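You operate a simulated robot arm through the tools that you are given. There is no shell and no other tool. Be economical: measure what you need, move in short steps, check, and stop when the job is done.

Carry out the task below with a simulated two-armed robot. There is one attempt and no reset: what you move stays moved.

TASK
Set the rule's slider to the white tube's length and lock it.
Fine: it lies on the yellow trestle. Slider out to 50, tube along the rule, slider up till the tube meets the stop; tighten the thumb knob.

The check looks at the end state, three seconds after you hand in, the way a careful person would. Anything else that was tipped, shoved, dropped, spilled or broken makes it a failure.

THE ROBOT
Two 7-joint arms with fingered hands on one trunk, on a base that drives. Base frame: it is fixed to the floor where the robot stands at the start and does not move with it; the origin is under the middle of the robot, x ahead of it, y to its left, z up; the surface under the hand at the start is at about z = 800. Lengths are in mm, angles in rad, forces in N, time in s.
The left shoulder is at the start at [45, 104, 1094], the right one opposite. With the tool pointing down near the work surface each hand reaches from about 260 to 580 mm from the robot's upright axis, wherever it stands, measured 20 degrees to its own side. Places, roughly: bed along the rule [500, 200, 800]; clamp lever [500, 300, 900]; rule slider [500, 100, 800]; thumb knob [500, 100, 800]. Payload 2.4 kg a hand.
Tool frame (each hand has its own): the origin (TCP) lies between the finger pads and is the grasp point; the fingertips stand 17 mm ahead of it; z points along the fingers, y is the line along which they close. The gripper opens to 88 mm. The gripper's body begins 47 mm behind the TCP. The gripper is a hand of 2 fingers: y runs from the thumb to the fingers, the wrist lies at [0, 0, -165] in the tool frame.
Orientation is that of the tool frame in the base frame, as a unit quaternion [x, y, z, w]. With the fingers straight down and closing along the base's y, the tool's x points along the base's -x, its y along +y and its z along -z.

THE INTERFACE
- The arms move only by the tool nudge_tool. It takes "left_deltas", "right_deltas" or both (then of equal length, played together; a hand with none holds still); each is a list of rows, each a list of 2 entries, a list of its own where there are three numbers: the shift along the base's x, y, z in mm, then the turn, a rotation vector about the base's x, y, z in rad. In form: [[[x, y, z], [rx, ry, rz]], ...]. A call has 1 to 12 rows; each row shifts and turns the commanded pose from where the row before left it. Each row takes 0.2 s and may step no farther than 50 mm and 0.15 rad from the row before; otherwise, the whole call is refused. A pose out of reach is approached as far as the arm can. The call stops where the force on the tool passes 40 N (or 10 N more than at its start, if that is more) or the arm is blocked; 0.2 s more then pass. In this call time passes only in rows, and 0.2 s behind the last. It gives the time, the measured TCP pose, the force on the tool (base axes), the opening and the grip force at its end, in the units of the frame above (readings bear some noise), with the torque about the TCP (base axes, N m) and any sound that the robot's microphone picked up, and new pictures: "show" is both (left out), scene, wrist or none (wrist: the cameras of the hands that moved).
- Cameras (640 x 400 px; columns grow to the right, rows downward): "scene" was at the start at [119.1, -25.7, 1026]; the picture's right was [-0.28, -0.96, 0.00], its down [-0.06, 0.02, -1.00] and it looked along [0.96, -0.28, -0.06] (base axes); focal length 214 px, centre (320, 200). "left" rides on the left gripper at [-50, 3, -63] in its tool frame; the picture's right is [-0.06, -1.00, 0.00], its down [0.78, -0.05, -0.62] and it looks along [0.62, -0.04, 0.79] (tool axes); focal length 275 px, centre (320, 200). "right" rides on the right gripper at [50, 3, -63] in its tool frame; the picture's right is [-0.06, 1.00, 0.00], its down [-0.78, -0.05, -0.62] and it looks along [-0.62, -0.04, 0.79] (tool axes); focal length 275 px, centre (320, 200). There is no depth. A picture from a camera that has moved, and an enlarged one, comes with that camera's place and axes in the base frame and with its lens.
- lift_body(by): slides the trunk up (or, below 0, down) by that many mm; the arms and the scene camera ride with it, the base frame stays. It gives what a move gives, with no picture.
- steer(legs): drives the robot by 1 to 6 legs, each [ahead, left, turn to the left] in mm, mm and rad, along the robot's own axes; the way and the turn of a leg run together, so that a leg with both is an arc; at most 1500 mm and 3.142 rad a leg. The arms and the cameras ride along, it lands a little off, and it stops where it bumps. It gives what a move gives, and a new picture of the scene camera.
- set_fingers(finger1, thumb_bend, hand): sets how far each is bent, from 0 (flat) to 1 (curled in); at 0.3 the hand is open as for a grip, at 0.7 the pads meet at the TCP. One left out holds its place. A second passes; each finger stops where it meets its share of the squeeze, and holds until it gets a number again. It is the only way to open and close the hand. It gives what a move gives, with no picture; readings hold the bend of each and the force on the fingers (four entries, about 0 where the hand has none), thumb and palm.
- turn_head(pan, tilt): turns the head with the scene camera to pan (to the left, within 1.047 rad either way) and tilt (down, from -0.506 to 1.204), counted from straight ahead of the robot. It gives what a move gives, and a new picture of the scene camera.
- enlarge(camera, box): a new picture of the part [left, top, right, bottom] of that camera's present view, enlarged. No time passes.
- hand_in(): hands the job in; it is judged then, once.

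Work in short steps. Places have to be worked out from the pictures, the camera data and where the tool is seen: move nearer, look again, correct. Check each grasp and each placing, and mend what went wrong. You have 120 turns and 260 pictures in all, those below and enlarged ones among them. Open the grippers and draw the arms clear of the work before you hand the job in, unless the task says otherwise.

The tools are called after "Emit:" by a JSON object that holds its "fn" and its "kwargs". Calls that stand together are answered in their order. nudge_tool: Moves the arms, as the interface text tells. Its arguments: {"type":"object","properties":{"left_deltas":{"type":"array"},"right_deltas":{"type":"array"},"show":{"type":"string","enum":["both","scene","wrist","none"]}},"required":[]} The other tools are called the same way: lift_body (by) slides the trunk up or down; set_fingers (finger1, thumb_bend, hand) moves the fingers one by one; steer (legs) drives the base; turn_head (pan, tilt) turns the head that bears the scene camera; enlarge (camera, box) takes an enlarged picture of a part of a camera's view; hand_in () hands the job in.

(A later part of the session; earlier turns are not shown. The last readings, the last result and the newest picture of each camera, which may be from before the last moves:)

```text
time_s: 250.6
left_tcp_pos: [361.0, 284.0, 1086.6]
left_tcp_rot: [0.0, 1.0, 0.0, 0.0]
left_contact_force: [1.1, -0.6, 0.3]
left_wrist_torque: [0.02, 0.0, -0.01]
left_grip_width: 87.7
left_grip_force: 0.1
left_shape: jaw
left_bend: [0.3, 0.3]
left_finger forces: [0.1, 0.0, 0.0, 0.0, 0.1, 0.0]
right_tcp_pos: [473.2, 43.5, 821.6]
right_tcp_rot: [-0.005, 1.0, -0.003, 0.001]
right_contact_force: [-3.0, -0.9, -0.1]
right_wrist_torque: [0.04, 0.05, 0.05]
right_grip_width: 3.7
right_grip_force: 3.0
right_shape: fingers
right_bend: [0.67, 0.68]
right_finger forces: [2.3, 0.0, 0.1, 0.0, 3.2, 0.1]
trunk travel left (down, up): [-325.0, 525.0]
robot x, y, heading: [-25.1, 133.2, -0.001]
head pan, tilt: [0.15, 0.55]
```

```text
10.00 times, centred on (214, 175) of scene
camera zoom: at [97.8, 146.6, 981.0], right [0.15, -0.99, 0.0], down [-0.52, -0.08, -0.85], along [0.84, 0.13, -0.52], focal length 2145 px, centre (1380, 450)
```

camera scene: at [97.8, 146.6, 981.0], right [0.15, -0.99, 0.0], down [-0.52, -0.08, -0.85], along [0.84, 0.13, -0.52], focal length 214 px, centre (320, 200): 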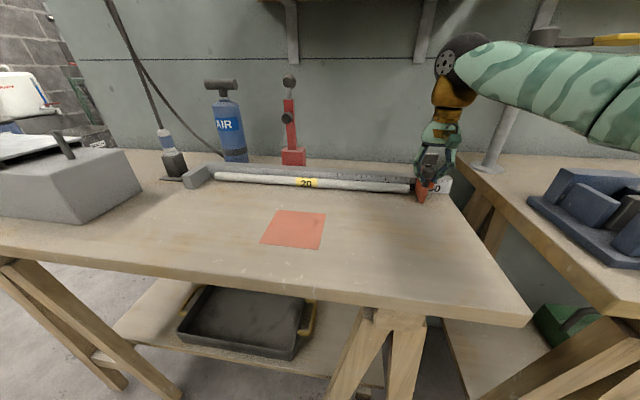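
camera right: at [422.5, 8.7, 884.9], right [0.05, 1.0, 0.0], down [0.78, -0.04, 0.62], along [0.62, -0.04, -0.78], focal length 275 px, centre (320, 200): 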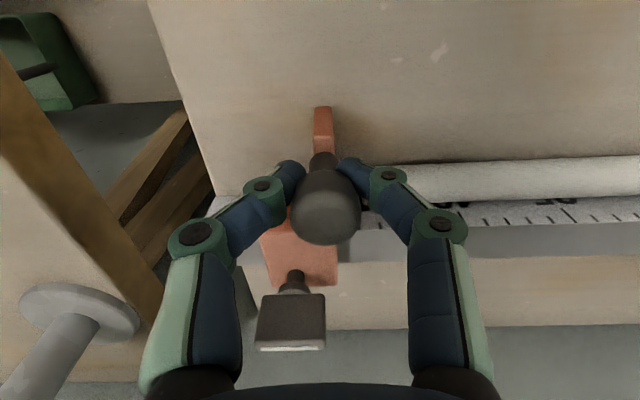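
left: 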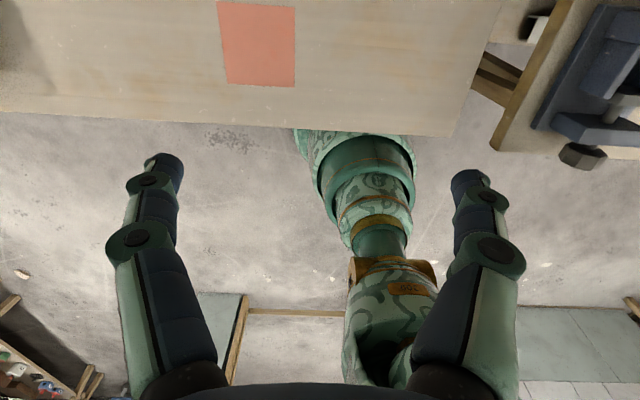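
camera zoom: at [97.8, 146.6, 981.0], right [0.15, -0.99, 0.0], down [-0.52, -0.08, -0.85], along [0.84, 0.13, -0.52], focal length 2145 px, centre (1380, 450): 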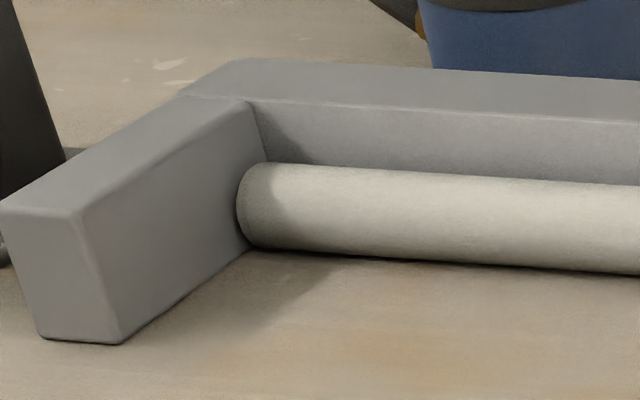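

Emit:
{"fn": "nudge_tool", "kwargs": {"right_deltas": [[[0, 1, 0], [0, 0, 0]], [[0, 1, 0], [0, 0, 0]]], "show": "none"}}

Emit:
{"fn": "enlarge", "kwargs": {"camera": "scene", "box": [190, 155, 238, 195]}}

```text
time_s: 251.2
left_tcp_pos: [359.0, 285.1, 1085.4]
left_tcp_rot: [-0.001, 1.0, 0.0, 0.001]
left_contact_force: [0.2, -0.4, -0.2]
left_wrist_torque: [-0.01, -0.02, -0.02]
left_grip_width: 87.7
left_grip_force: 0.0
left_shape: jaw
left_bend: [0.3, 0.3]
left_finger forces: [0.0, 0.0, 0.0, 0.0, 0.1, 0.0]
right_tcp_pos: [473.8, 44.6, 821.1]
right_tcp_rot: [-0.004, 1.0, -0.004, 0.001]
right_contact_force: [-4.6, -1.2, 0.1]
right_wrist_torque: [-0.01, 0.02, 0.01]
right_grip_width: 3.6
right_grip_force: 2.8
right_shape: fingers
right_bend: [0.67, 0.68]
right_finger forces: [2.4, 0.0, 0.0, 0.0, 3.5, 0.0]
trunk travel left (down, up): [-325.0, 525.0]
robot x, y, heading: [-19.0, 130.0, -0.005]
head pan, tilt: [0.15, 0.55]
```

```text
10.00 times, centred on (214, 175) of scene
camera zoom: at [97.8, 146.6, 981.0], right [0.15, -0.99, 0.0], down [-0.52, -0.08, -0.85], along [0.84, 0.13, -0.52], focal length 2145 px, centre (1380, 450)
```

zoom: 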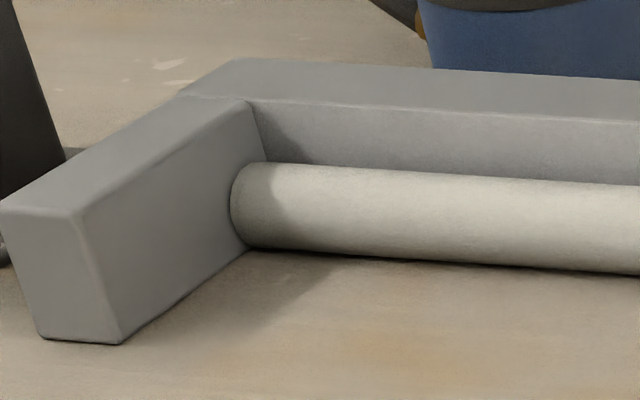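

Emit:
{"fn": "nudge_tool", "kwargs": {"right_deltas": [[[0, 1, 0], [0, 0, 0]], [[0, 1, 0], [0, 0, 0]], [[0, 1, 0], [0, 0, 0]]], "show": "none"}}

Emit:
{"fn": "enlarge", "kwargs": {"camera": "scene", "box": [190, 155, 238, 195]}}

Emit:
{"fn": "enlarge", "kwargs": {"camera": "scene", "box": [360, 150, 456, 210]}}

```text
time_s: 252.0
left_tcp_pos: [360.4, 284.6, 1086.0]
left_tcp_rot: [-0.001, 1.0, 0.002, 0.001]
left_contact_force: [-0.2, 0.0, 0.1]
left_wrist_torque: [-0.01, 0.01, -0.01]
left_grip_width: 87.9
left_grip_force: 0.0
left_shape: jaw
left_bend: [0.3, 0.3]
left_finger forces: [0.0, 0.1, 0.0, 0.0, 0.0, 0.1]
right_tcp_pos: [473.9, 47.6, 821.1]
right_tcp_rot: [-0.004, 1.0, -0.003, -0.001]
right_contact_force: [-4.1, -3.6, -2.0]
right_wrist_torque: [-0.02, 0.05, -0.02]
right_grip_width: 4.1
right_grip_force: 3.5
right_shape: fingers
right_bend: [0.67, 0.67]
right_finger forces: [1.8, 0.0, 0.0, 0.0, 4.6, 0.0]
trunk travel left (down, up): [-325.0, 525.0]
robot x, y, heading: [-21.5, 136.7, -0.002]
head pan, tilt: [0.15, 0.55]
```

```text
10.00 times, centred on (214, 175) of scene
camera zoom: at [97.9, 146.4, 981.0], right [0.15, -0.99, 0.0], down [-0.52, -0.08, -0.85], along [0.84, 0.13, -0.52], focal length 2145 px, centre (1380, 450)
```

zoom: 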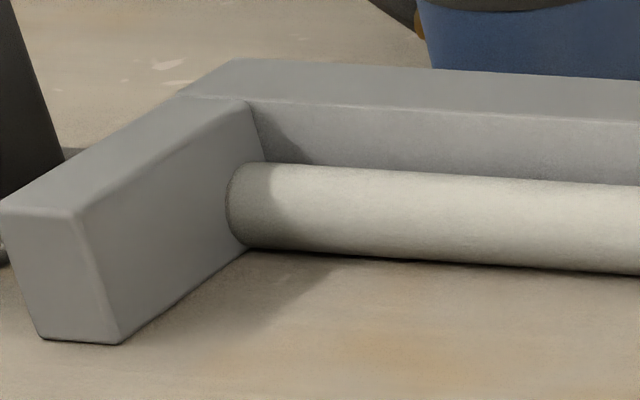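

```text
6.67 times, centred on (408, 180) of scene
camera zoom: at [97.9, 146.4, 981.0], right [0.15, -0.99, 0.0], down [-0.52, -0.08, -0.85], along [0.84, 0.13, -0.52], focal length 1430 px, centre (-267, 333)
```

zoom: 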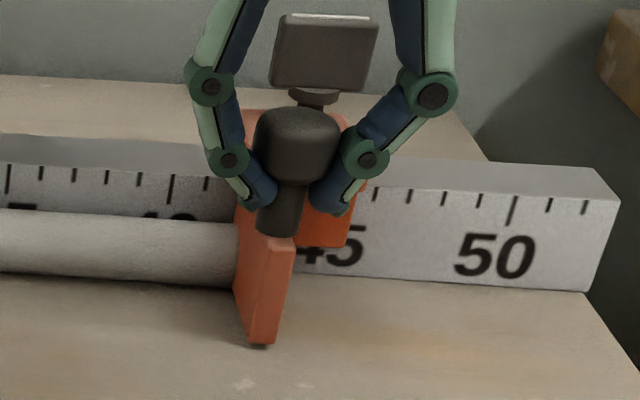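

Fy rose to -3.6 N: likely contact with the stop. Push 2 more mm (commanded) to confirm.

Emit:
{"fn": "nudge_tool", "kwargs": {"right_deltas": [[[0, 1, 0], [0, 0, 0]], [[0, 1, 0], [0, 0, 0]]], "show": "none"}}

Emit:
{"fn": "enlarge", "kwargs": {"camera": "scene", "box": [190, 155, 238, 195]}}

Emit:
{"fn": "enlarge", "kwargs": {"camera": "scene", "box": [360, 150, 456, 210]}}

```text
time_s: 252.6
left_tcp_pos: [361.2, 284.1, 1084.9]
left_tcp_rot: [-0.001, 1.0, 0.0, -0.001]
left_contact_force: [0.2, 0.3, 0.5]
left_wrist_torque: [0.0, 0.02, -0.02]
left_grip_width: 88.0
left_grip_force: 0.0
left_shape: jaw
left_bend: [0.3, 0.3]
left_finger forces: [0.0, 0.0, 0.0, 0.1, 0.1, 0.1]
right_tcp_pos: [474.5, 49.8, 821.3]
right_tcp_rot: [-0.004, 1.0, -0.002, 0.002]
right_contact_force: [-4.2, -5.1, -2.7]
right_wrist_torque: [-0.03, 0.05, -0.03]
right_grip_width: 4.7
right_grip_force: 3.9
right_shape: fingers
right_bend: [0.68, 0.67]
right_finger forces: [1.3, 0.0, 0.1, 0.0, 6.1, 0.0]
trunk travel left (down, up): [-325.0, 525.0]
robot x, y, heading: [-20.2, 131.5, -0.001]
head pan, tilt: [0.15, 0.55]
```

```text
10.00 times, centred on (214, 175) of scene
camera zoom: at [97.9, 146.2, 981.0], right [0.15, -0.99, 0.0], down [-0.52, -0.08, -0.85], along [0.84, 0.13, -0.52], focal length 2145 px, centre (1380, 450)
```

zoom: 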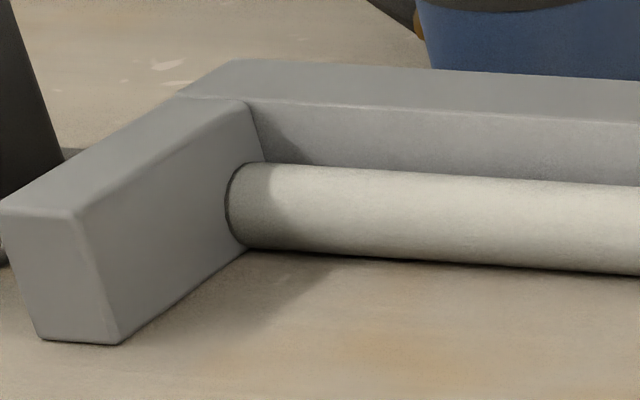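

```text
6.67 times, centred on (408, 180) of scene
camera zoom: at [97.9, 146.2, 981.0], right [0.15, -0.99, 0.0], down [-0.52, -0.08, -0.85], along [0.84, 0.13, -0.52], focal length 1430 px, centre (-267, 333)
```

zoom: 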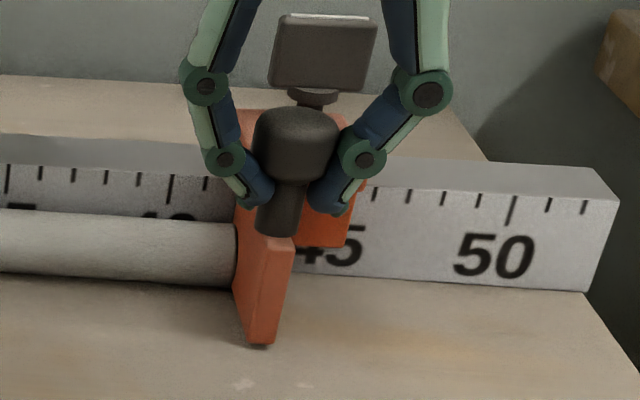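

Slider is at ~42 with the tube firmly between blade and stop. I release the push grip, rise, and check the slider stays.

Emit:
{"fn": "set_fingers", "kwargs": {"hand": "right", "finger1": 0.3, "thumb_bend": 0.3}}

Emit:
{"fn": "nudge_tool", "kwargs": {"right_deltas": [[[0, 0, 30], [0, 0, 0]], [[0, 0, 40], [0, 0, 0]], [[0, 0, 40], [0, 0, 0]]], "show": "wrist"}}

Emit:
{"fn": "enlarge", "kwargs": {"camera": "right", "box": [240, 60, 420, 260]}}

Emit:
{"fn": "enlarge", "kwargs": {"camera": "scene", "box": [360, 150, 456, 210]}}

```text
time_s: 253.6
left_tcp_pos: [360.4, 284.7, 1085.0]
left_tcp_rot: [-0.002, 1.0, -0.001, 0.0]
left_contact_force: [0.3, -0.2, -0.4]
left_wrist_torque: [0.02, 0.0, -0.01]
left_grip_width: 88.1
left_grip_force: 0.1
left_shape: jaw
left_bend: [0.3, 0.3]
left_finger forces: [0.0, 0.0, 0.1, 0.1, 0.0, 0.0]
right_tcp_pos: [473.7, 50.5, 821.9]
right_tcp_rot: [-0.005, 1.0, -0.003, 0.001]
right_contact_force: [0.4, 0.1, -0.1]
right_wrist_torque: [-0.01, 0.03, 0.0]
right_grip_width: 83.4
right_grip_force: 0.1
right_shape: fingers
right_bend: [0.3, 0.3]
right_finger forces: [0.0, 0.0, 0.0, 0.1, 0.0, 0.0]
trunk travel left (down, up): [-325.0, 525.0]
robot x, y, heading: [-24.9, 131.8, 0.002]
head pan, tilt: [0.15, 0.55]
```

```text
time_s: 254.4
left_tcp_pos: [361.5, 284.7, 1085.0]
left_tcp_rot: [-0.001, 1.0, 0.001, 0.0]
left_contact_force: [1.1, 0.4, 0.0]
left_wrist_torque: [-0.02, 0.03, 0.0]
left_grip_width: 88.0
left_grip_force: 0.1
left_shape: jaw
left_bend: [0.3, 0.3]
left_finger forces: [0.0, 0.1, 0.1, 0.0, 0.0, 0.0]
right_tcp_pos: [474.6, 48.0, 932.4]
right_tcp_rot: [-0.005, 1.0, -0.003, 0.001]
right_contact_force: [0.1, 0.5, 0.3]
right_wrist_torque: [-0.03, -0.01, 0.0]
right_grip_width: 83.5
right_grip_force: 0.0
right_shape: fingers
right_bend: [0.3, 0.3]
right_finger forces: [0.0, 0.1, 0.0, 0.0, 0.0, 0.1]
trunk travel left (down, up): [-325.0, 525.0]
robot x, y, heading: [-21.3, 131.0, -0.003]
head pan, tilt: [0.15, 0.55]
camera right: at [423.1, 51.5, 994.4], right [0.05, 1.0, -0.01], down [0.78, -0.04, 0.62], along [0.62, -0.04, -0.78], focal length 275 px, centre (320, 200)
```

right: 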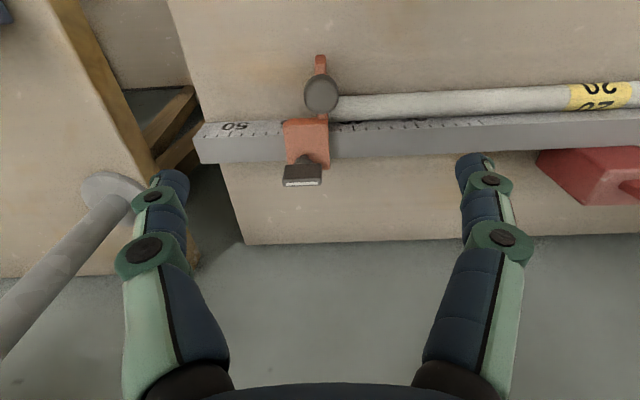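

```text
2.00 times, centred on (330, 160) of right
camera zoom: at [423.1, 51.5, 994.4], right [0.05, 1.0, -0.01], down [0.78, -0.04, 0.62], along [0.62, -0.04, -0.78], focal length 551 px, centre (300, 280)
```

zoom: 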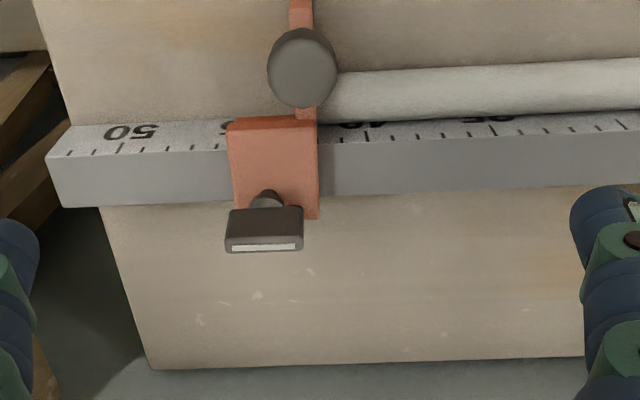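

```text
6.67 times, centred on (408, 180) of scene
camera zoom: at [98.1, 146.6, 981.0], right [0.15, -0.99, 0.0], down [-0.52, -0.08, -0.85], along [0.84, 0.13, -0.52], focal length 1430 px, centre (-267, 333)
```

zoom: 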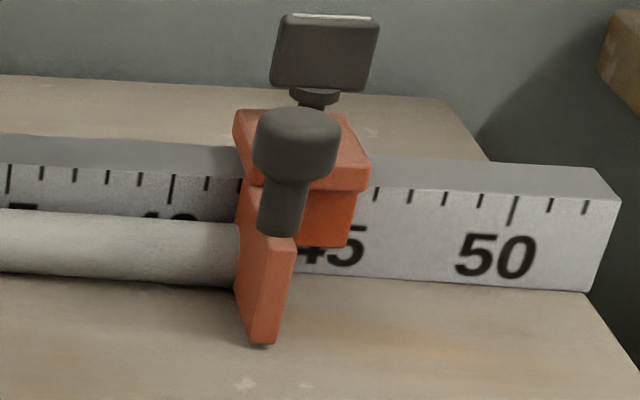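

Slider stayed. The thumb plate is at about (528, 33, 831). I turn the hand +90° above it so it can grip the plate's faces and later twist clockwise.

Emit:
{"fn": "nudge_tool", "kwargs": {"right_deltas": [[[5, -2, 0], [0, 0, 0.15]], [[5, -2, 0], [0, 0, 0.15]], [[5, -2, 0], [0, 0, 0.15]], [[5, -2, 0], [0, 0, 0.15]], [[5, -2, 0], [0, 0, 0.15]], [[5, -2, 0], [0, 0, 0.15]], [[5, -2, 0], [0, 0, 0.15]], [[5, -1, 0], [0, 0, 0.15]], [[5, 0, 0], [0, 0, 0.15]], [[5, 0, 0], [0, 0, 0.15]], [[3, 0, 0], [0, 0, 0.08]]], "show": "none"}}

Emit:
{"fn": "set_fingers", "kwargs": {"hand": "right", "finger1": 0.5, "thumb_bend": 0.5}}

Emit:
{"fn": "nudge_tool", "kwargs": {"right_deltas": [[[0, 0, -30], [0, 0, 0]]], "show": "both"}}

```text
time_s: 257.0
left_tcp_pos: [342.5, 288.4, 1091.5]
left_tcp_rot: [-0.001, 1.0, -0.001, 0.005]
left_contact_force: [0.3, -1.1, 0.1]
left_wrist_torque: [0.02, 0.02, -0.02]
left_grip_width: 88.0
left_grip_force: 0.1
left_shape: jaw
left_bend: [0.3, 0.3]
left_finger forces: [0.0, 0.1, 0.1, 0.0, 0.1, 0.0]
right_tcp_pos: [502.0, 46.9, 933.1]
right_tcp_rot: [0.721, -0.693, 0.005, 0.0]
right_contact_force: [0.1, -0.5, 1.4]
right_wrist_torque: [0.0, 0.0, -0.01]
right_grip_width: 83.7
right_grip_force: 0.0
right_shape: fingers
right_bend: [0.3, 0.3]
right_finger forces: [0.0, 0.0, 0.0, 0.1, 0.0, 0.1]
trunk travel left (down, up): [-325.0, 525.0]
robot x, y, heading: [-25.6, 134.5, 0.004]
head pan, tilt: [0.15, 0.55]
stopped in row 11 (right hand): the arm was blocked; the commanded pose is now the measured one
```

```text
time_s: 258.1
left_tcp_pos: [358.6, 290.2, 1082.5]
left_tcp_rot: [-0.003, 1.0, 0.0, -0.004]
left_contact_force: [-0.5, 0.4, 0.8]
left_wrist_torque: [0.01, -0.06, -0.02]
left_grip_width: 87.8
left_grip_force: 0.1
left_shape: jaw
left_bend: [0.3, 0.3]
left_finger forces: [0.0, 0.0, 0.1, 0.2, 0.1, 0.1]
right_tcp_pos: [503.3, 44.2, 926.2]
right_tcp_rot: [0.723, -0.691, 0.004, 0.001]
right_contact_force: [0.4, 0.6, 0.2]
right_wrist_torque: [0.02, -0.02, 0.0]
right_grip_width: 39.6
right_grip_force: 0.2
right_shape: fingers
right_bend: [0.5, 0.5]
right_finger forces: [0.0, 0.0, 0.0, 0.1, 0.0, 0.0]
trunk travel left (down, up): [-325.0, 525.0]
robot x, y, heading: [-29.3, 136.4, 0.005]
head pan, tilt: [0.15, 0.55]
stopped (right hand): the arm was blocked; the commanded pose is now the measured one
```

```text
time_s: 258.5
left_tcp_pos: [371.3, 294.7, 1079.2]
left_tcp_rot: [-0.006, 1.0, 0.001, -0.007]
left_contact_force: [-0.9, 1.2, 0.1]
left_wrist_torque: [-0.01, -0.03, 0.01]
left_grip_width: 87.9
left_grip_force: 0.0
left_shape: jaw
left_bend: [0.3, 0.3]
left_finger forces: [0.0, 0.0, 0.1, 0.0, 0.1, 0.1]
right_tcp_pos: [524.4, 47.0, 886.1]
right_tcp_rot: [0.721, -0.693, -0.006, 0.008]
right_contact_force: [-0.1, 0.7, 0.7]
right_wrist_torque: [0.01, -0.04, 0.01]
right_grip_width: 39.5
right_grip_force: 0.0
right_shape: fingers
right_bend: [0.5, 0.5]
right_finger forces: [0.0, 0.0, 0.0, 0.1, 0.0, 0.0]
trunk travel left (down, up): [-325.0, 525.0]
robot x, y, heading: [-19.9, 132.6, 0.01]
head pan, tilt: [0.15, 0.55]
camera scene: at [91.7, 153.0, 981.4], right [0.16, -0.99, 0.0], down [-0.51, -0.08, -0.86], along [0.84, 0.14, -0.52], focal length 214 px, centre (320, 200)
camera right: at [523.8, -2.7, 948.7], right [-1.0, 0.02, 0.02], down [0.03, 0.79, 0.61], along [0.0, 0.61, -0.79], focal length 275 px, centre (320, 200)
```

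scene: 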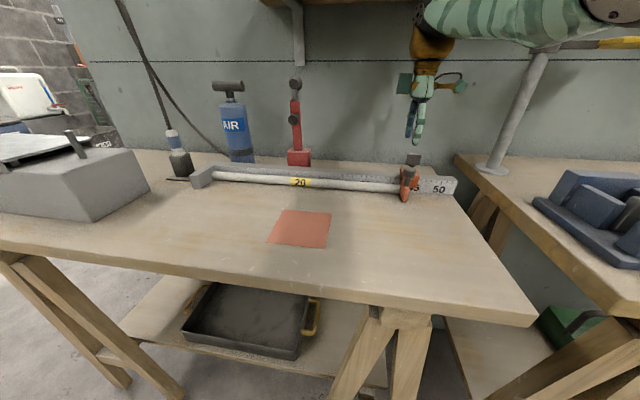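
right: 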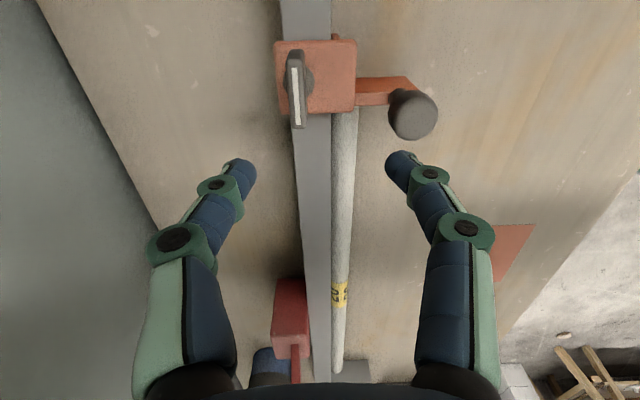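

The arm was blocked and the robot rocked a little; I check around the right arm before moving on.

Emit:
{"fn": "turn_head", "kwargs": {"pan": -0.35, "tilt": 0.1}}

Emit:
{"fn": "turn_head", "kwargs": {"pan": -0.6, "tilt": -0.3}}

```text
time_s: 259.4
left_tcp_pos: [376.3, 291.5, 1076.3]
left_tcp_rot: [-0.004, 1.0, 0.0, -0.011]
left_contact_force: [-0.4, 0.7, -0.4]
left_wrist_torque: [-0.02, -0.01, 0.02]
left_grip_width: 87.7
left_grip_force: 0.0
left_shape: jaw
left_bend: [0.3, 0.3]
left_finger forces: [0.1, 0.1, 0.0, 0.1, 0.0, 0.0]
right_tcp_pos: [527.4, 45.1, 884.6]
right_tcp_rot: [0.721, -0.693, -0.007, 0.009]
right_contact_force: [0.1, -0.3, 0.0]
right_wrist_torque: [0.01, 0.01, -0.02]
right_grip_width: 39.5
right_grip_force: 0.0
right_shape: fingers
right_bend: [0.5, 0.5]
right_finger forces: [0.0, 0.0, 0.0, 0.1, 0.1, 0.0]
trunk travel left (down, up): [-325.0, 525.0]
robot x, y, heading: [-26.8, 134.6, 0.008]
head pan, tilt: [-0.351, 0.099]
camera scene: at [92.7, 106.2, 1022.5], right [-0.34, -0.94, 0.0], down [-0.09, 0.03, -0.99], along [0.94, -0.33, -0.1], focal length 214 px, centre (320, 200)
```

scene: 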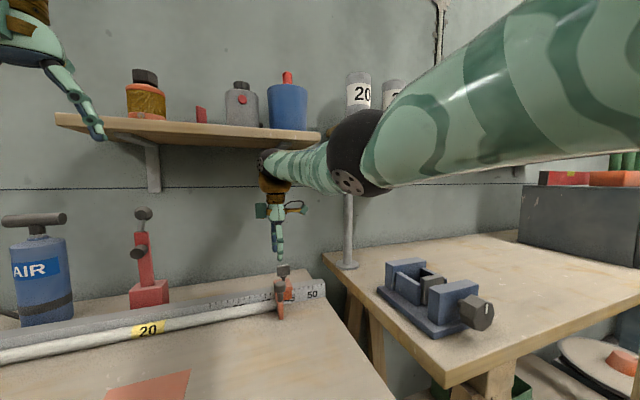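

```text
time_s: 260.3
left_tcp_pos: [376.2, 291.2, 1075.3]
left_tcp_rot: [-0.004, 1.0, 0.001, -0.011]
left_contact_force: [1.2, 0.7, 0.8]
left_wrist_torque: [0.0, -0.03, 0.01]
left_grip_width: 87.9
left_grip_force: 0.0
left_shape: jaw
left_bend: [0.3, 0.3]
left_finger forces: [0.0, 0.0, 0.2, 0.0, 0.0, 0.1]
right_tcp_pos: [528.3, 45.7, 883.6]
right_tcp_rot: [0.72, -0.694, -0.007, 0.01]
right_contact_force: [0.9, 0.1, 0.6]
right_wrist_torque: [0.04, -0.02, 0.01]
right_grip_width: 39.3
right_grip_force: 0.1
right_shape: fingers
right_bend: [0.5, 0.5]
right_finger forces: [0.0, 0.1, 0.0, 0.1, 0.0, 0.0]
trunk travel left (down, up): [-325.0, 525.0]
robot x, y, heading: [-24.9, 137.3, 0.01]
head pan, tilt: [-0.6, -0.3]
camera scene: at [88.2, 92.8, 1013.0], right [-0.47, -0.88, 0.0], down [-0.18, 0.1, -0.98], along [0.86, -0.47, -0.2], focal length 214 px, centre (320, 200)
```

scene: 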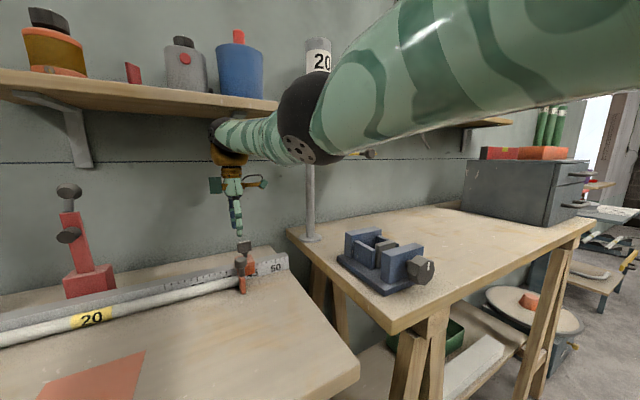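

The head seems not to have reached its commanded pose (possibly touching the raised arm). I return it to its previous pose and check readings.

Emit:
{"fn": "turn_head", "kwargs": {"pan": 0.15, "tilt": 0.45}}

```text
time_s: 261.4
left_tcp_pos: [377.0, 291.3, 1076.1]
left_tcp_rot: [-0.004, 1.0, 0.001, -0.011]
left_contact_force: [0.6, -0.1, 0.3]
left_wrist_torque: [0.01, 0.05, 0.02]
left_grip_width: 88.0
left_grip_force: 0.1
left_shape: jaw
left_bend: [0.3, 0.3]
left_finger forces: [0.0, 0.0, 0.0, 0.0, 0.0, 0.0]
right_tcp_pos: [528.3, 45.2, 884.3]
right_tcp_rot: [0.721, -0.693, -0.007, 0.01]
right_contact_force: [0.1, -0.9, 0.3]
right_wrist_torque: [0.02, 0.0, 0.02]
right_grip_width: 39.3
right_grip_force: 0.1
right_shape: fingers
right_bend: [0.5, 0.5]
right_finger forces: [0.0, 0.0, 0.1, 0.0, 0.0, 0.0]
trunk travel left (down, up): [-325.0, 525.0]
robot x, y, heading: [-25.0, 136.6, 0.009]
head pan, tilt: [0.15, 0.45]
camera scene: at [97.0, 151.5, 990.1], right [0.16, -0.99, 0.0], down [-0.43, -0.07, -0.9], along [0.89, 0.14, -0.43], focal length 214 px, centre (320, 200)
```

scene: 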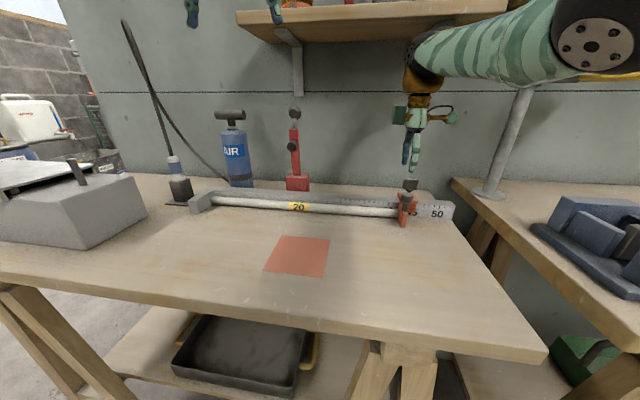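

I zoom on the hammer post behind the elbow to see that nothing is disturbed.

Emit:
{"fn": "enlarge", "kwargs": {"camera": "scene", "box": [400, 0, 640, 220]}}

Emit:
{"fn": "turn_head", "kwargs": {"pan": -0.2, "tilt": 0.0}}

```text
1.82 times, centred on (520, 110) of scene
camera zoom: at [97.0, 151.5, 990.1], right [0.16, -0.99, 0.0], down [-0.43, -0.07, -0.9], along [0.89, 0.14, -0.43], focal length 390 px, centre (-44, 364)
```

zoom: 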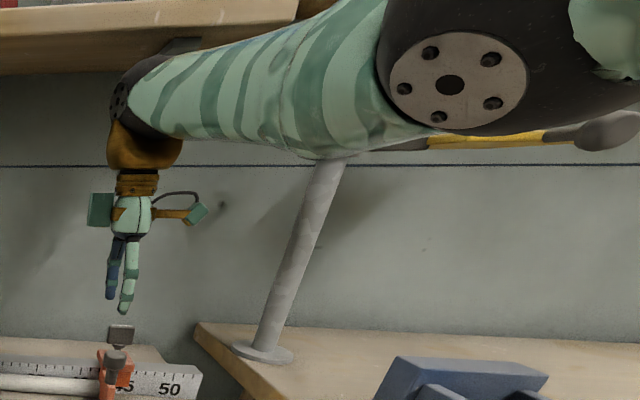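

```text
time_s: 262.3
left_tcp_pos: [377.6, 291.5, 1075.1]
left_tcp_rot: [-0.005, 1.0, 0.0, -0.01]
left_contact_force: [0.0, 0.7, -0.1]
left_wrist_torque: [-0.01, 0.0, 0.0]
left_grip_width: 88.1
left_grip_force: 0.1
left_shape: jaw
left_bend: [0.3, 0.3]
left_finger forces: [0.0, 0.1, 0.0, 0.0, 0.0, 0.0]
right_tcp_pos: [528.2, 45.6, 883.2]
right_tcp_rot: [0.72, -0.694, -0.007, 0.01]
right_contact_force: [-0.7, -0.1, -0.2]
right_wrist_torque: [-0.01, -0.03, 0.0]
right_grip_width: 39.2
right_grip_force: 0.1
right_shape: fingers
right_bend: [0.5, 0.5]
right_finger forces: [0.0, 0.0, 0.1, 0.0, 0.0, 0.0]
trunk travel left (down, up): [-325.0, 525.0]
robot x, y, heading: [-25.5, 135.4, 0.008]
head pan, tilt: [-0.201, 0.0]
camera scene: at [94.5, 119.9, 1031.6], right [-0.19, -0.98, 0.0], down [0.0, 0.0, -1.0], along [0.98, -0.19, 0.0], focal length 214 px, centre (320, 200)
```

scene: 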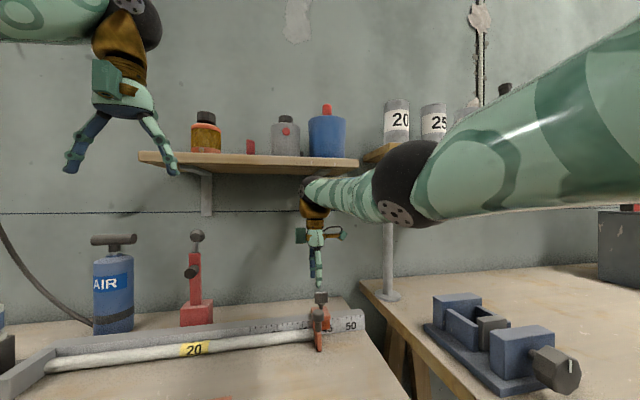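

The wrist had only met the shelf's underside while high; nothing there is disturbed, and now it's below. I align over the thumb plate (530, 32) and lower to 860 for a look.

Emit:
{"fn": "nudge_tool", "kwargs": {"right_deltas": [[[1, -7, -8], [0, 0, -0.02]], [[1, -6, -8], [0, 0, -0.02]], [[0, 0, -8], [0, 0, 0]]], "show": "wrist"}}

Emit:
{"fn": "turn_head", "kwargs": {"pan": 0.05, "tilt": 0.4}}

Emit:
{"fn": "enlarge", "kwargs": {"camera": "scene", "box": [310, 110, 470, 240]}}

```text
time_s: 263.1
left_tcp_pos: [376.3, 290.7, 1075.4]
left_tcp_rot: [-0.004, 1.0, 0.001, -0.011]
left_contact_force: [-0.3, 0.2, 0.3]
left_wrist_torque: [0.0, 0.01, 0.01]
left_grip_width: 87.7
left_grip_force: 0.0
left_shape: jaw
left_bend: [0.3, 0.3]
left_finger forces: [0.0, 0.0, 0.0, 0.0, 0.0, 0.0]
right_tcp_pos: [531.3, 31.5, 858.2]
right_tcp_rot: [-0.707, 0.707, 0.007, -0.01]
right_contact_force: [-0.8, 0.7, 0.2]
right_wrist_torque: [-0.01, 0.01, 0.03]
right_grip_width: 39.4
right_grip_force: 0.1
right_shape: fingers
right_bend: [0.5, 0.5]
right_finger forces: [0.1, 0.0, 0.0, 0.1, 0.0, 0.0]
trunk travel left (down, up): [-325.0, 525.0]
robot x, y, heading: [-25.8, 137.9, 0.007]
head pan, tilt: [-0.201, 0.0]
camera right: at [527.4, -18.0, 920.6], right [-1.0, 0.06, 0.02], down [0.06, 0.79, 0.61], along [0.02, 0.61, -0.79], focal length 275 px, centre (320, 200)
```

right: 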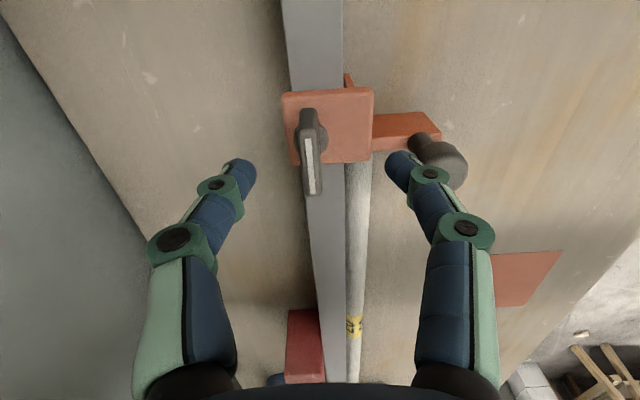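

```text
time_s: 264.0
left_tcp_pos: [375.9, 291.9, 1077.0]
left_tcp_rot: [-0.004, 1.0, 0.001, -0.011]
left_contact_force: [0.2, -0.5, -0.1]
left_wrist_torque: [0.03, 0.02, 0.0]
left_grip_width: 87.7
left_grip_force: 0.0
left_shape: jaw
left_bend: [0.3, 0.3]
left_finger forces: [0.1, 0.0, 0.0, 0.0, 0.0, 0.0]
right_tcp_pos: [529.8, 32.0, 859.1]
right_tcp_rot: [-0.706, 0.708, 0.007, -0.01]
right_contact_force: [0.3, 0.5, -0.5]
right_wrist_torque: [0.05, -0.01, -0.03]
right_grip_width: 39.3
right_grip_force: 0.0
right_shape: fingers
right_bend: [0.5, 0.5]
right_finger forces: [0.0, 0.1, 0.0, 0.0, 0.0, 0.0]
trunk travel left (down, up): [-325.0, 525.0]
robot x, y, heading: [-27.7, 135.7, 0.01]
head pan, tilt: [0.051, 0.4]
camera scene: at [98.7, 142.5, 994.7], right [0.06, -1.0, 0.0], down [-0.39, -0.02, -0.92], along [0.92, 0.05, -0.39], focal length 214 px, centre (320, 200)
```

scene: 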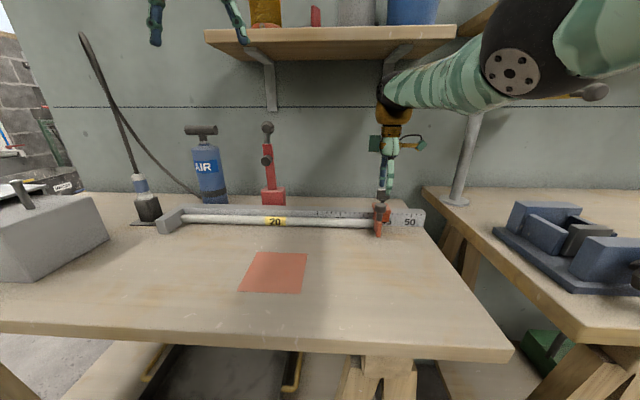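

```text
3.08 times, centred on (390, 175) of scene
camera zoom: at [98.7, 142.5, 994.7], right [0.06, -1.0, 0.0], down [-0.39, -0.02, -0.92], along [0.92, 0.05, -0.39], focal length 660 px, centre (105, 277)
```

zoom: 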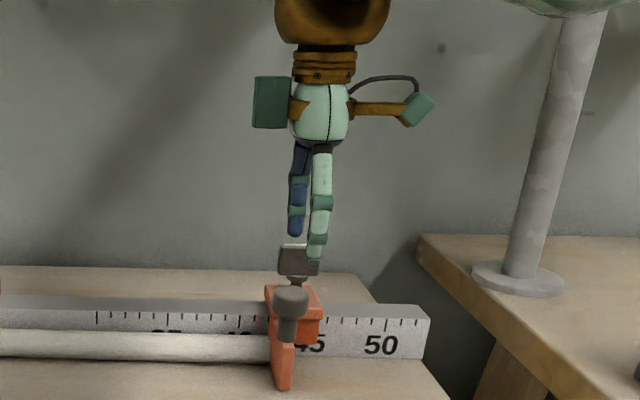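

Plate center at ≈(531, 29.5, 829). I descend with fingers straddling it and close.

Emit:
{"fn": "nudge_tool", "kwargs": {"right_deltas": [[[1, -2, -10], [0, 0, 0]], [[0, 0, -10], [0, 0, 0]], [[0, 0, -7], [0, 0, 0]]], "show": "wrist"}}

Emit:
{"fn": "enlarge", "kwargs": {"camera": "scene", "box": [350, 150, 430, 250]}}

```text
time_s: 264.8
left_tcp_pos: [377.2, 292.3, 1075.2]
left_tcp_rot: [-0.004, 1.0, 0.001, -0.01]
left_contact_force: [0.0, 0.6, -0.2]
left_wrist_torque: [-0.02, -0.02, 0.0]
left_grip_width: 87.9
left_grip_force: 0.3
left_shape: jaw
left_bend: [0.3, 0.3]
left_finger forces: [0.0, 0.0, 0.1, 0.1, 0.0, 0.1]
right_tcp_pos: [527.7, 28.4, 831.4]
right_tcp_rot: [-0.706, 0.708, 0.006, -0.01]
right_contact_force: [0.2, 0.5, 0.4]
right_wrist_torque: [0.0, 0.01, -0.02]
right_grip_width: 39.6
right_grip_force: 0.0
right_shape: fingers
right_bend: [0.5, 0.5]
right_finger forces: [0.0, 0.0, 0.0, 0.0, 0.0, 0.1]
right hand out of reach, approached as far as the arm can: row 2
trunk travel left (down, up): [-325.0, 525.0]
robot x, y, heading: [-25.8, 135.8, 0.012]
head pan, tilt: [0.051, 0.4]
camera right: at [524.6, -21.8, 895.0], right [-1.0, 0.06, 0.02], down [0.06, 0.79, 0.61], along [0.02, 0.61, -0.79], focal length 275 px, centre (320, 200)
```

right: 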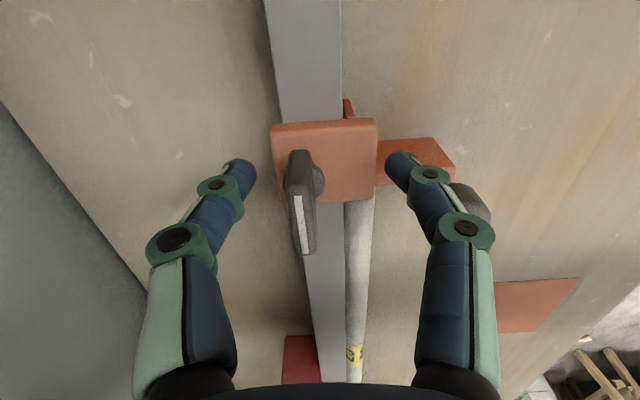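

```text
4.00 times, centred on (390, 200) of scene
camera zoom: at [98.7, 142.5, 994.7], right [0.06, -1.0, 0.0], down [-0.39, -0.02, -0.92], along [0.92, 0.05, -0.39], focal length 858 px, centre (40, 200)
```

zoom: 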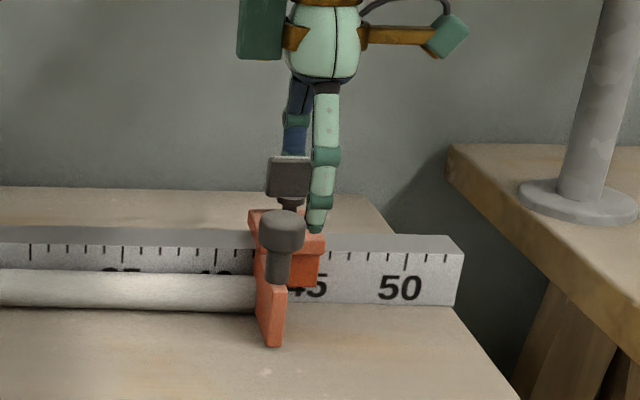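

The arm is at its reach limit. I rise clear of the plate, drive 25 mm closer, and realign.

Emit:
{"fn": "nudge_tool", "kwargs": {"right_deltas": [[[0, 0, 20], [0, 0, 0]], [[-10, 0, 20], [0, 0, 0]], [[-15, 0, 0], [0, 0, 0]]], "show": "none"}}

Emit:
{"fn": "steer", "kwargs": {"legs": [[28, -25, 0]]}}

Emit:
{"fn": "nudge_tool", "kwargs": {"right_deltas": [[[0, 0, 0], [0, 0, 0]]], "show": "wrist"}}

```text
time_s: 265.6
left_tcp_pos: [376.9, 290.9, 1076.2]
left_tcp_rot: [-0.005, 1.0, 0.001, -0.011]
left_contact_force: [-0.2, 0.2, 0.3]
left_wrist_torque: [0.03, 0.03, 0.04]
left_grip_width: 88.0
left_grip_force: 0.0
left_shape: jaw
left_bend: [0.3, 0.3]
left_finger forces: [0.0, 0.0, 0.1, 0.0, 0.0, 0.0]
right_tcp_pos: [503.3, 28.2, 873.3]
right_tcp_rot: [-0.707, 0.708, 0.007, -0.011]
right_contact_force: [-0.3, 0.3, -0.1]
right_wrist_torque: [0.01, 0.0, 0.01]
right_grip_width: 39.2
right_grip_force: 0.1
right_shape: fingers
right_bend: [0.5, 0.5]
right_finger forces: [0.0, 0.0, 0.0, 0.0, 0.0, 0.1]
trunk travel left (down, up): [-325.0, 525.0]
robot x, y, heading: [-25.6, 135.4, 0.013]
head pan, tilt: [0.051, 0.4]
```

```text
time_s: 266.4
left_tcp_pos: [403.9, 266.1, 1076.7]
left_tcp_rot: [-0.003, 1.0, 0.0, -0.011]
left_contact_force: [-0.4, 0.1, -0.6]
left_wrist_torque: [0.02, 0.03, 0.01]
left_grip_width: 88.1
left_grip_force: 0.0
left_shape: jaw
left_bend: [0.3, 0.3]
left_finger forces: [0.1, 0.1, 0.0, 0.1, 0.1, 0.0]
right_tcp_pos: [532.1, 2.5, 871.9]
right_tcp_rot: [-0.706, 0.708, 0.008, -0.01]
right_contact_force: [0.4, 0.2, -0.2]
right_wrist_torque: [0.0, -0.02, 0.0]
right_grip_width: 39.2
right_grip_force: 0.1
right_shape: fingers
right_bend: [0.5, 0.5]
right_finger forces: [0.0, 0.1, 0.0, 0.0, 0.1, 0.0]
trunk travel left (down, up): [-325.0, 525.0]
robot x, y, heading: [1.5, 109.0, 0.009]
head pan, tilt: [0.051, 0.4]
camera scene: at [126.6, 117.0, 994.6], right [0.06, -1.0, 0.0], down [-0.39, -0.02, -0.92], along [0.92, 0.05, -0.39], focal length 214 px, centre (320, 200)
```

scene: 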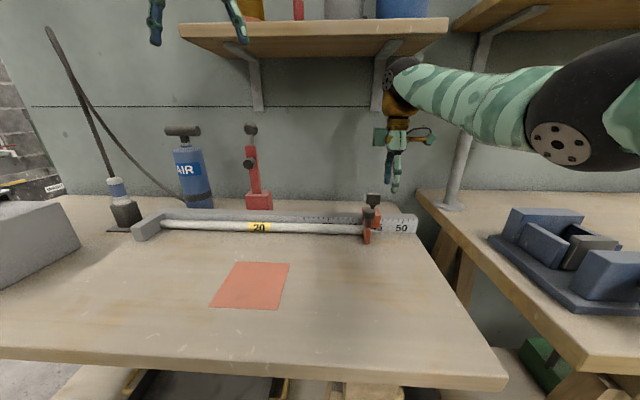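

```text
time_s: 266.8
left_tcp_pos: [405.9, 266.7, 1075.4]
left_tcp_rot: [-0.003, 1.0, 0.001, -0.012]
left_contact_force: [0.5, 0.5, 0.4]
left_wrist_torque: [0.01, 0.01, -0.03]
left_grip_width: 88.1
left_grip_force: 0.0
left_shape: jaw
left_bend: [0.3, 0.3]
left_finger forces: [0.1, 0.1, 0.1, 0.0, 0.2, 0.0]
right_tcp_pos: [531.2, 4.0, 872.9]
right_tcp_rot: [-0.706, 0.708, 0.007, -0.01]
right_contact_force: [0.6, 0.3, 0.2]
right_wrist_torque: [-0.01, 0.02, 0.02]
right_grip_width: 39.5
right_grip_force: 0.1
right_shape: fingers
right_bend: [0.5, 0.5]
right_finger forces: [0.0, 0.0, 0.0, 0.1, 0.0, 0.0]
trunk travel left (down, up): [-325.0, 525.0]
robot x, y, heading: [6.2, 110.4, 0.009]
head pan, tilt: [0.051, 0.4]
camera right: at [528.0, -46.7, 934.9], right [-1.0, 0.06, 0.02], down [0.07, 0.79, 0.61], along [0.02, 0.62, -0.79], focal length 275 px, centre (320, 200)
```

right: 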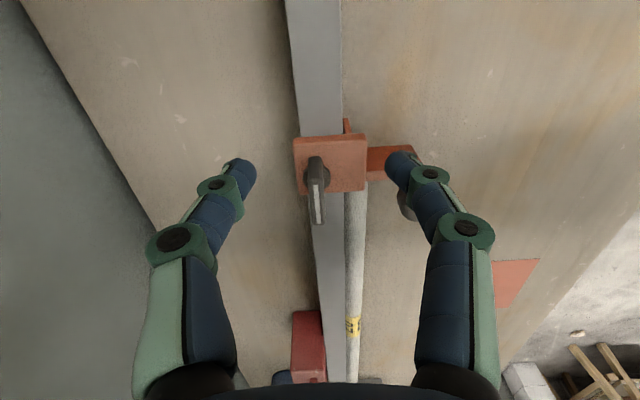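

Plate center estimated (531.5, 30). Move over it and descend.

Emit:
{"fn": "nudge_tool", "kwargs": {"right_deltas": [[[0, 13, 0], [0, 0, 0]], [[0, 13, -6], [0, 0, 0]], [[0, 0, -12], [0, 0, 0]], [[0, 0, -12], [0, 0, 0]], [[0, 0, -10], [0, 0, 0]]], "show": "wrist"}}

Emit:
{"fn": "enlarge", "kwargs": {"camera": "scene", "box": [330, 150, 410, 250]}}

```text
time_s: 268.0
left_tcp_pos: [405.4, 265.7, 1075.3]
left_tcp_rot: [-0.004, 1.0, 0.0, -0.01]
left_contact_force: [1.2, 0.1, 0.6]
left_wrist_torque: [-0.05, 0.02, 0.0]
left_grip_width: 87.7
left_grip_force: 0.0
left_shape: jaw
left_bend: [0.3, 0.3]
left_finger forces: [0.1, 0.1, 0.1, 0.0, 0.0, 0.0]
right_tcp_pos: [532.8, 28.5, 831.1]
right_tcp_rot: [-0.707, 0.708, 0.007, -0.01]
right_contact_force: [0.3, 0.1, 0.6]
right_wrist_torque: [0.0, 0.01, -0.03]
right_grip_width: 39.5
right_grip_force: 0.0
right_shape: fingers
right_bend: [0.5, 0.5]
right_finger forces: [0.1, 0.0, 0.0, 0.0, 0.0, 0.0]
trunk travel left (down, up): [-325.0, 525.0]
robot x, y, heading: [0.8, 111.7, 0.008]
head pan, tilt: [0.051, 0.4]
camera right: at [528.7, -21.3, 894.3], right [-1.0, 0.06, 0.02], down [0.07, 0.79, 0.61], along [0.02, 0.62, -0.79], focal length 275 px, centre (320, 200)
```

right: 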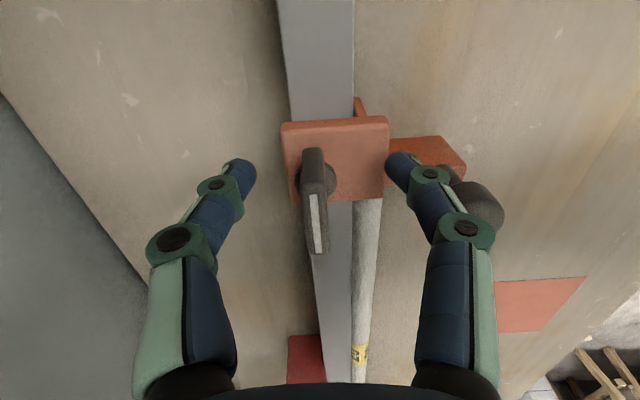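

```text
4.00 times, centred on (370, 200) of scene
camera zoom: at [126.5, 117.1, 994.7], right [0.06, -1.0, 0.0], down [-0.39, -0.02, -0.92], along [0.92, 0.05, -0.39], focal length 858 px, centre (120, 200)
```

zoom: 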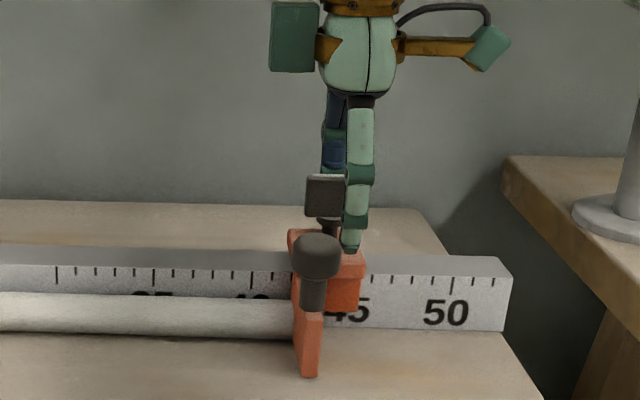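

The finger is a few mm to the -y side of the plate centre; I shift +4 mm in y and close.

Emit:
{"fn": "nudge_tool", "kwargs": {"right_deltas": [[[-1, 4, 0], [0, 0, 0]]], "show": "none"}}

Emit:
{"fn": "set_fingers", "kwargs": {"hand": "right", "finger1": 0.72, "thumb_bend": 0.72}}

Emit:
{"fn": "enlarge", "kwargs": {"camera": "right", "box": [200, 80, 440, 290]}}

Emit:
{"fn": "enlarge", "kwargs": {"camera": "scene", "box": [330, 150, 410, 250]}}

```text
time_s: 268.4
left_tcp_pos: [404.3, 267.1, 1075.5]
left_tcp_rot: [-0.004, 1.0, 0.001, -0.011]
left_contact_force: [0.6, -0.4, 0.3]
left_wrist_torque: [0.0, 0.06, 0.03]
left_grip_width: 87.8
left_grip_force: 0.1
left_shape: jaw
left_bend: [0.3, 0.3]
left_finger forces: [0.0, 0.1, 0.0, 0.1, 0.0, 0.0]
right_tcp_pos: [530.8, 31.5, 832.4]
right_tcp_rot: [-0.706, 0.708, 0.007, -0.01]
right_contact_force: [0.2, -0.8, 0.0]
right_wrist_torque: [-0.01, 0.01, -0.02]
right_grip_width: 39.3
right_grip_force: 0.1
right_shape: fingers
right_bend: [0.5, 0.5]
right_finger forces: [0.0, 0.0, 0.0, 0.1, 0.0, 0.0]
trunk travel left (down, up): [-325.0, 525.0]
robot x, y, heading: [4.1, 110.2, 0.009]
head pan, tilt: [0.051, 0.4]
```

```text
time_s: 269.4
left_tcp_pos: [405.1, 264.9, 1074.0]
left_tcp_rot: [-0.004, 1.0, 0.0, -0.011]
left_contact_force: [-0.5, 0.1, 0.4]
left_wrist_torque: [0.01, -0.02, -0.01]
left_grip_width: 87.9
left_grip_force: 0.0
left_shape: jaw
left_bend: [0.3, 0.3]
left_finger forces: [0.0, 0.1, 0.0, 0.1, 0.0, 0.0]
right_tcp_pos: [531.2, 31.7, 830.9]
right_tcp_rot: [-0.706, 0.708, 0.008, -0.01]
right_contact_force: [4.0, 0.0, 0.7]
right_wrist_torque: [0.01, -0.05, 0.02]
right_grip_width: 6.7
right_grip_force: 3.7
right_shape: fingers
right_bend: [0.7, 0.66]
right_finger forces: [2.1, 0.0, 0.0, 0.0, 6.0, 0.0]
trunk travel left (down, up): [-325.0, 525.0]
robot x, y, heading: [3.2, 110.6, 0.008]
head pan, tilt: [0.051, 0.4]
```

```text
1.90 times, centred on (320, 185) of right
camera zoom: at [528.3, -17.5, 894.3], right [-1.0, 0.06, 0.02], down [0.07, 0.79, 0.61], along [0.02, 0.62, -0.79], focal length 524 px, centre (320, 229)
```

zoom: 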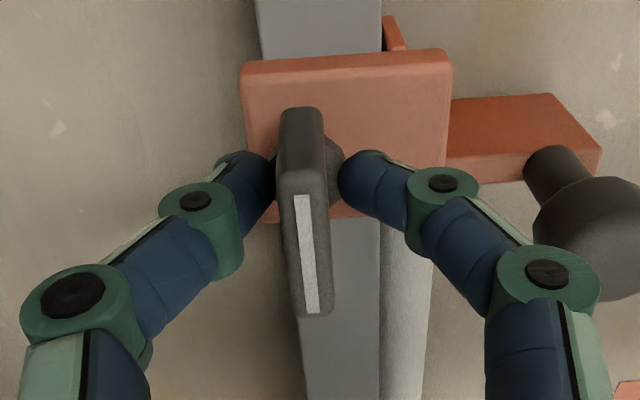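

```text
4.00 times, centred on (370, 200) of scene
camera zoom: at [126.8, 117.1, 994.6], right [0.06, -1.0, 0.0], down [-0.39, -0.02, -0.92], along [0.92, 0.05, -0.39], focal length 858 px, centre (120, 200)
```

zoom: 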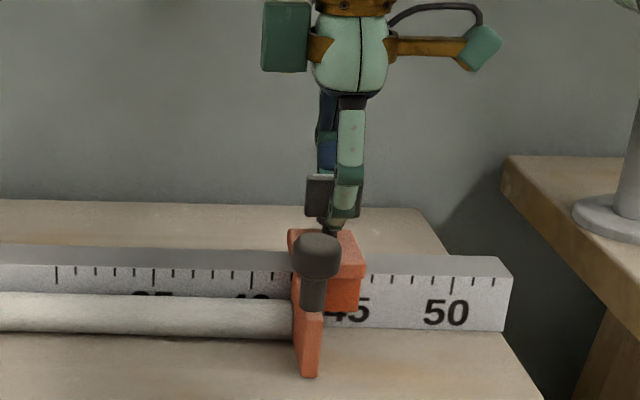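

Plate held between the fingers. I center (+2 mm x) and twist clockwise in small steps, watching the torque.

Emit:
{"fn": "nudge_tool", "kwargs": {"right_deltas": [[[2, 0, 0], [0, 0, 0]], [[0, 0, 0], [0, 0, -0.08]], [[0, 0, 0], [0, 0, -0.08]], [[0, 0, 0], [0, 0, -0.08]], [[0, 0, 0], [0, 0, -0.08]]], "show": "wrist"}}

Emit:
{"fn": "enlarge", "kwargs": {"camera": "right", "box": [200, 80, 440, 290]}}

```text
time_s: 270.6
left_tcp_pos: [404.2, 265.3, 1076.6]
left_tcp_rot: [-0.003, 1.0, 0.001, -0.011]
left_contact_force: [0.6, 0.4, -0.2]
left_wrist_torque: [0.02, 0.01, 0.01]
left_grip_width: 87.7
left_grip_force: 0.0
left_shape: jaw
left_bend: [0.3, 0.3]
left_finger forces: [0.1, 0.0, 0.0, 0.1, 0.0, 0.1]
right_tcp_pos: [533.2, 32.9, 831.7]
right_tcp_rot: [-0.584, 0.812, 0.01, -0.008]
right_contact_force: [2.6, -0.4, 0.8]
right_wrist_torque: [-0.02, -0.04, -0.01]
right_grip_width: 6.0
right_grip_force: 4.2
right_shape: fingers
right_bend: [0.7, 0.67]
right_finger forces: [2.9, 0.0, 0.0, 0.0, 4.9, 0.0]
trunk travel left (down, up): [-325.0, 525.0]
robot x, y, heading: [4.9, 108.2, 0.007]
head pan, tilt: [0.051, 0.4]
camera right: at [513.9, -14.0, 894.2], right [-0.93, 0.38, 0.02], down [0.31, 0.73, 0.61], along [0.21, 0.58, -0.79], focal length 275 px, centre (320, 200)
```

right: 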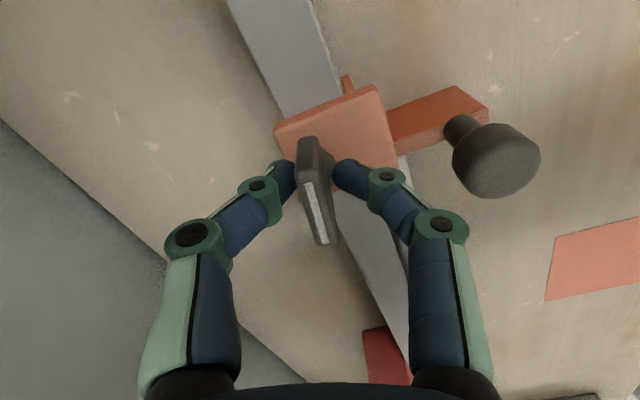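

```text
1.90 times, centred on (320, 185) of right
camera zoom: at [513.9, -14.0, 894.2], right [-0.93, 0.38, 0.02], down [0.31, 0.73, 0.61], along [0.21, 0.58, -0.79], focal length 524 px, centre (320, 229)
```

zoom: 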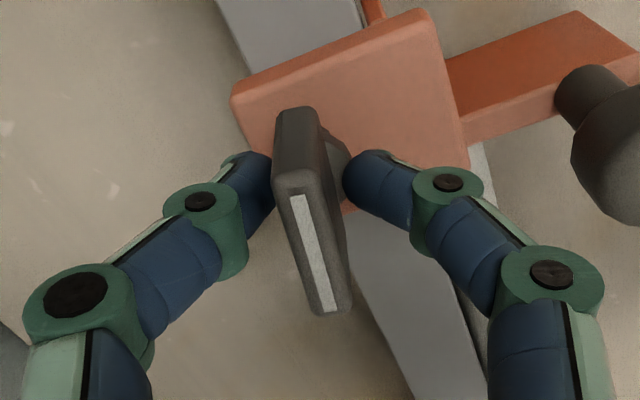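

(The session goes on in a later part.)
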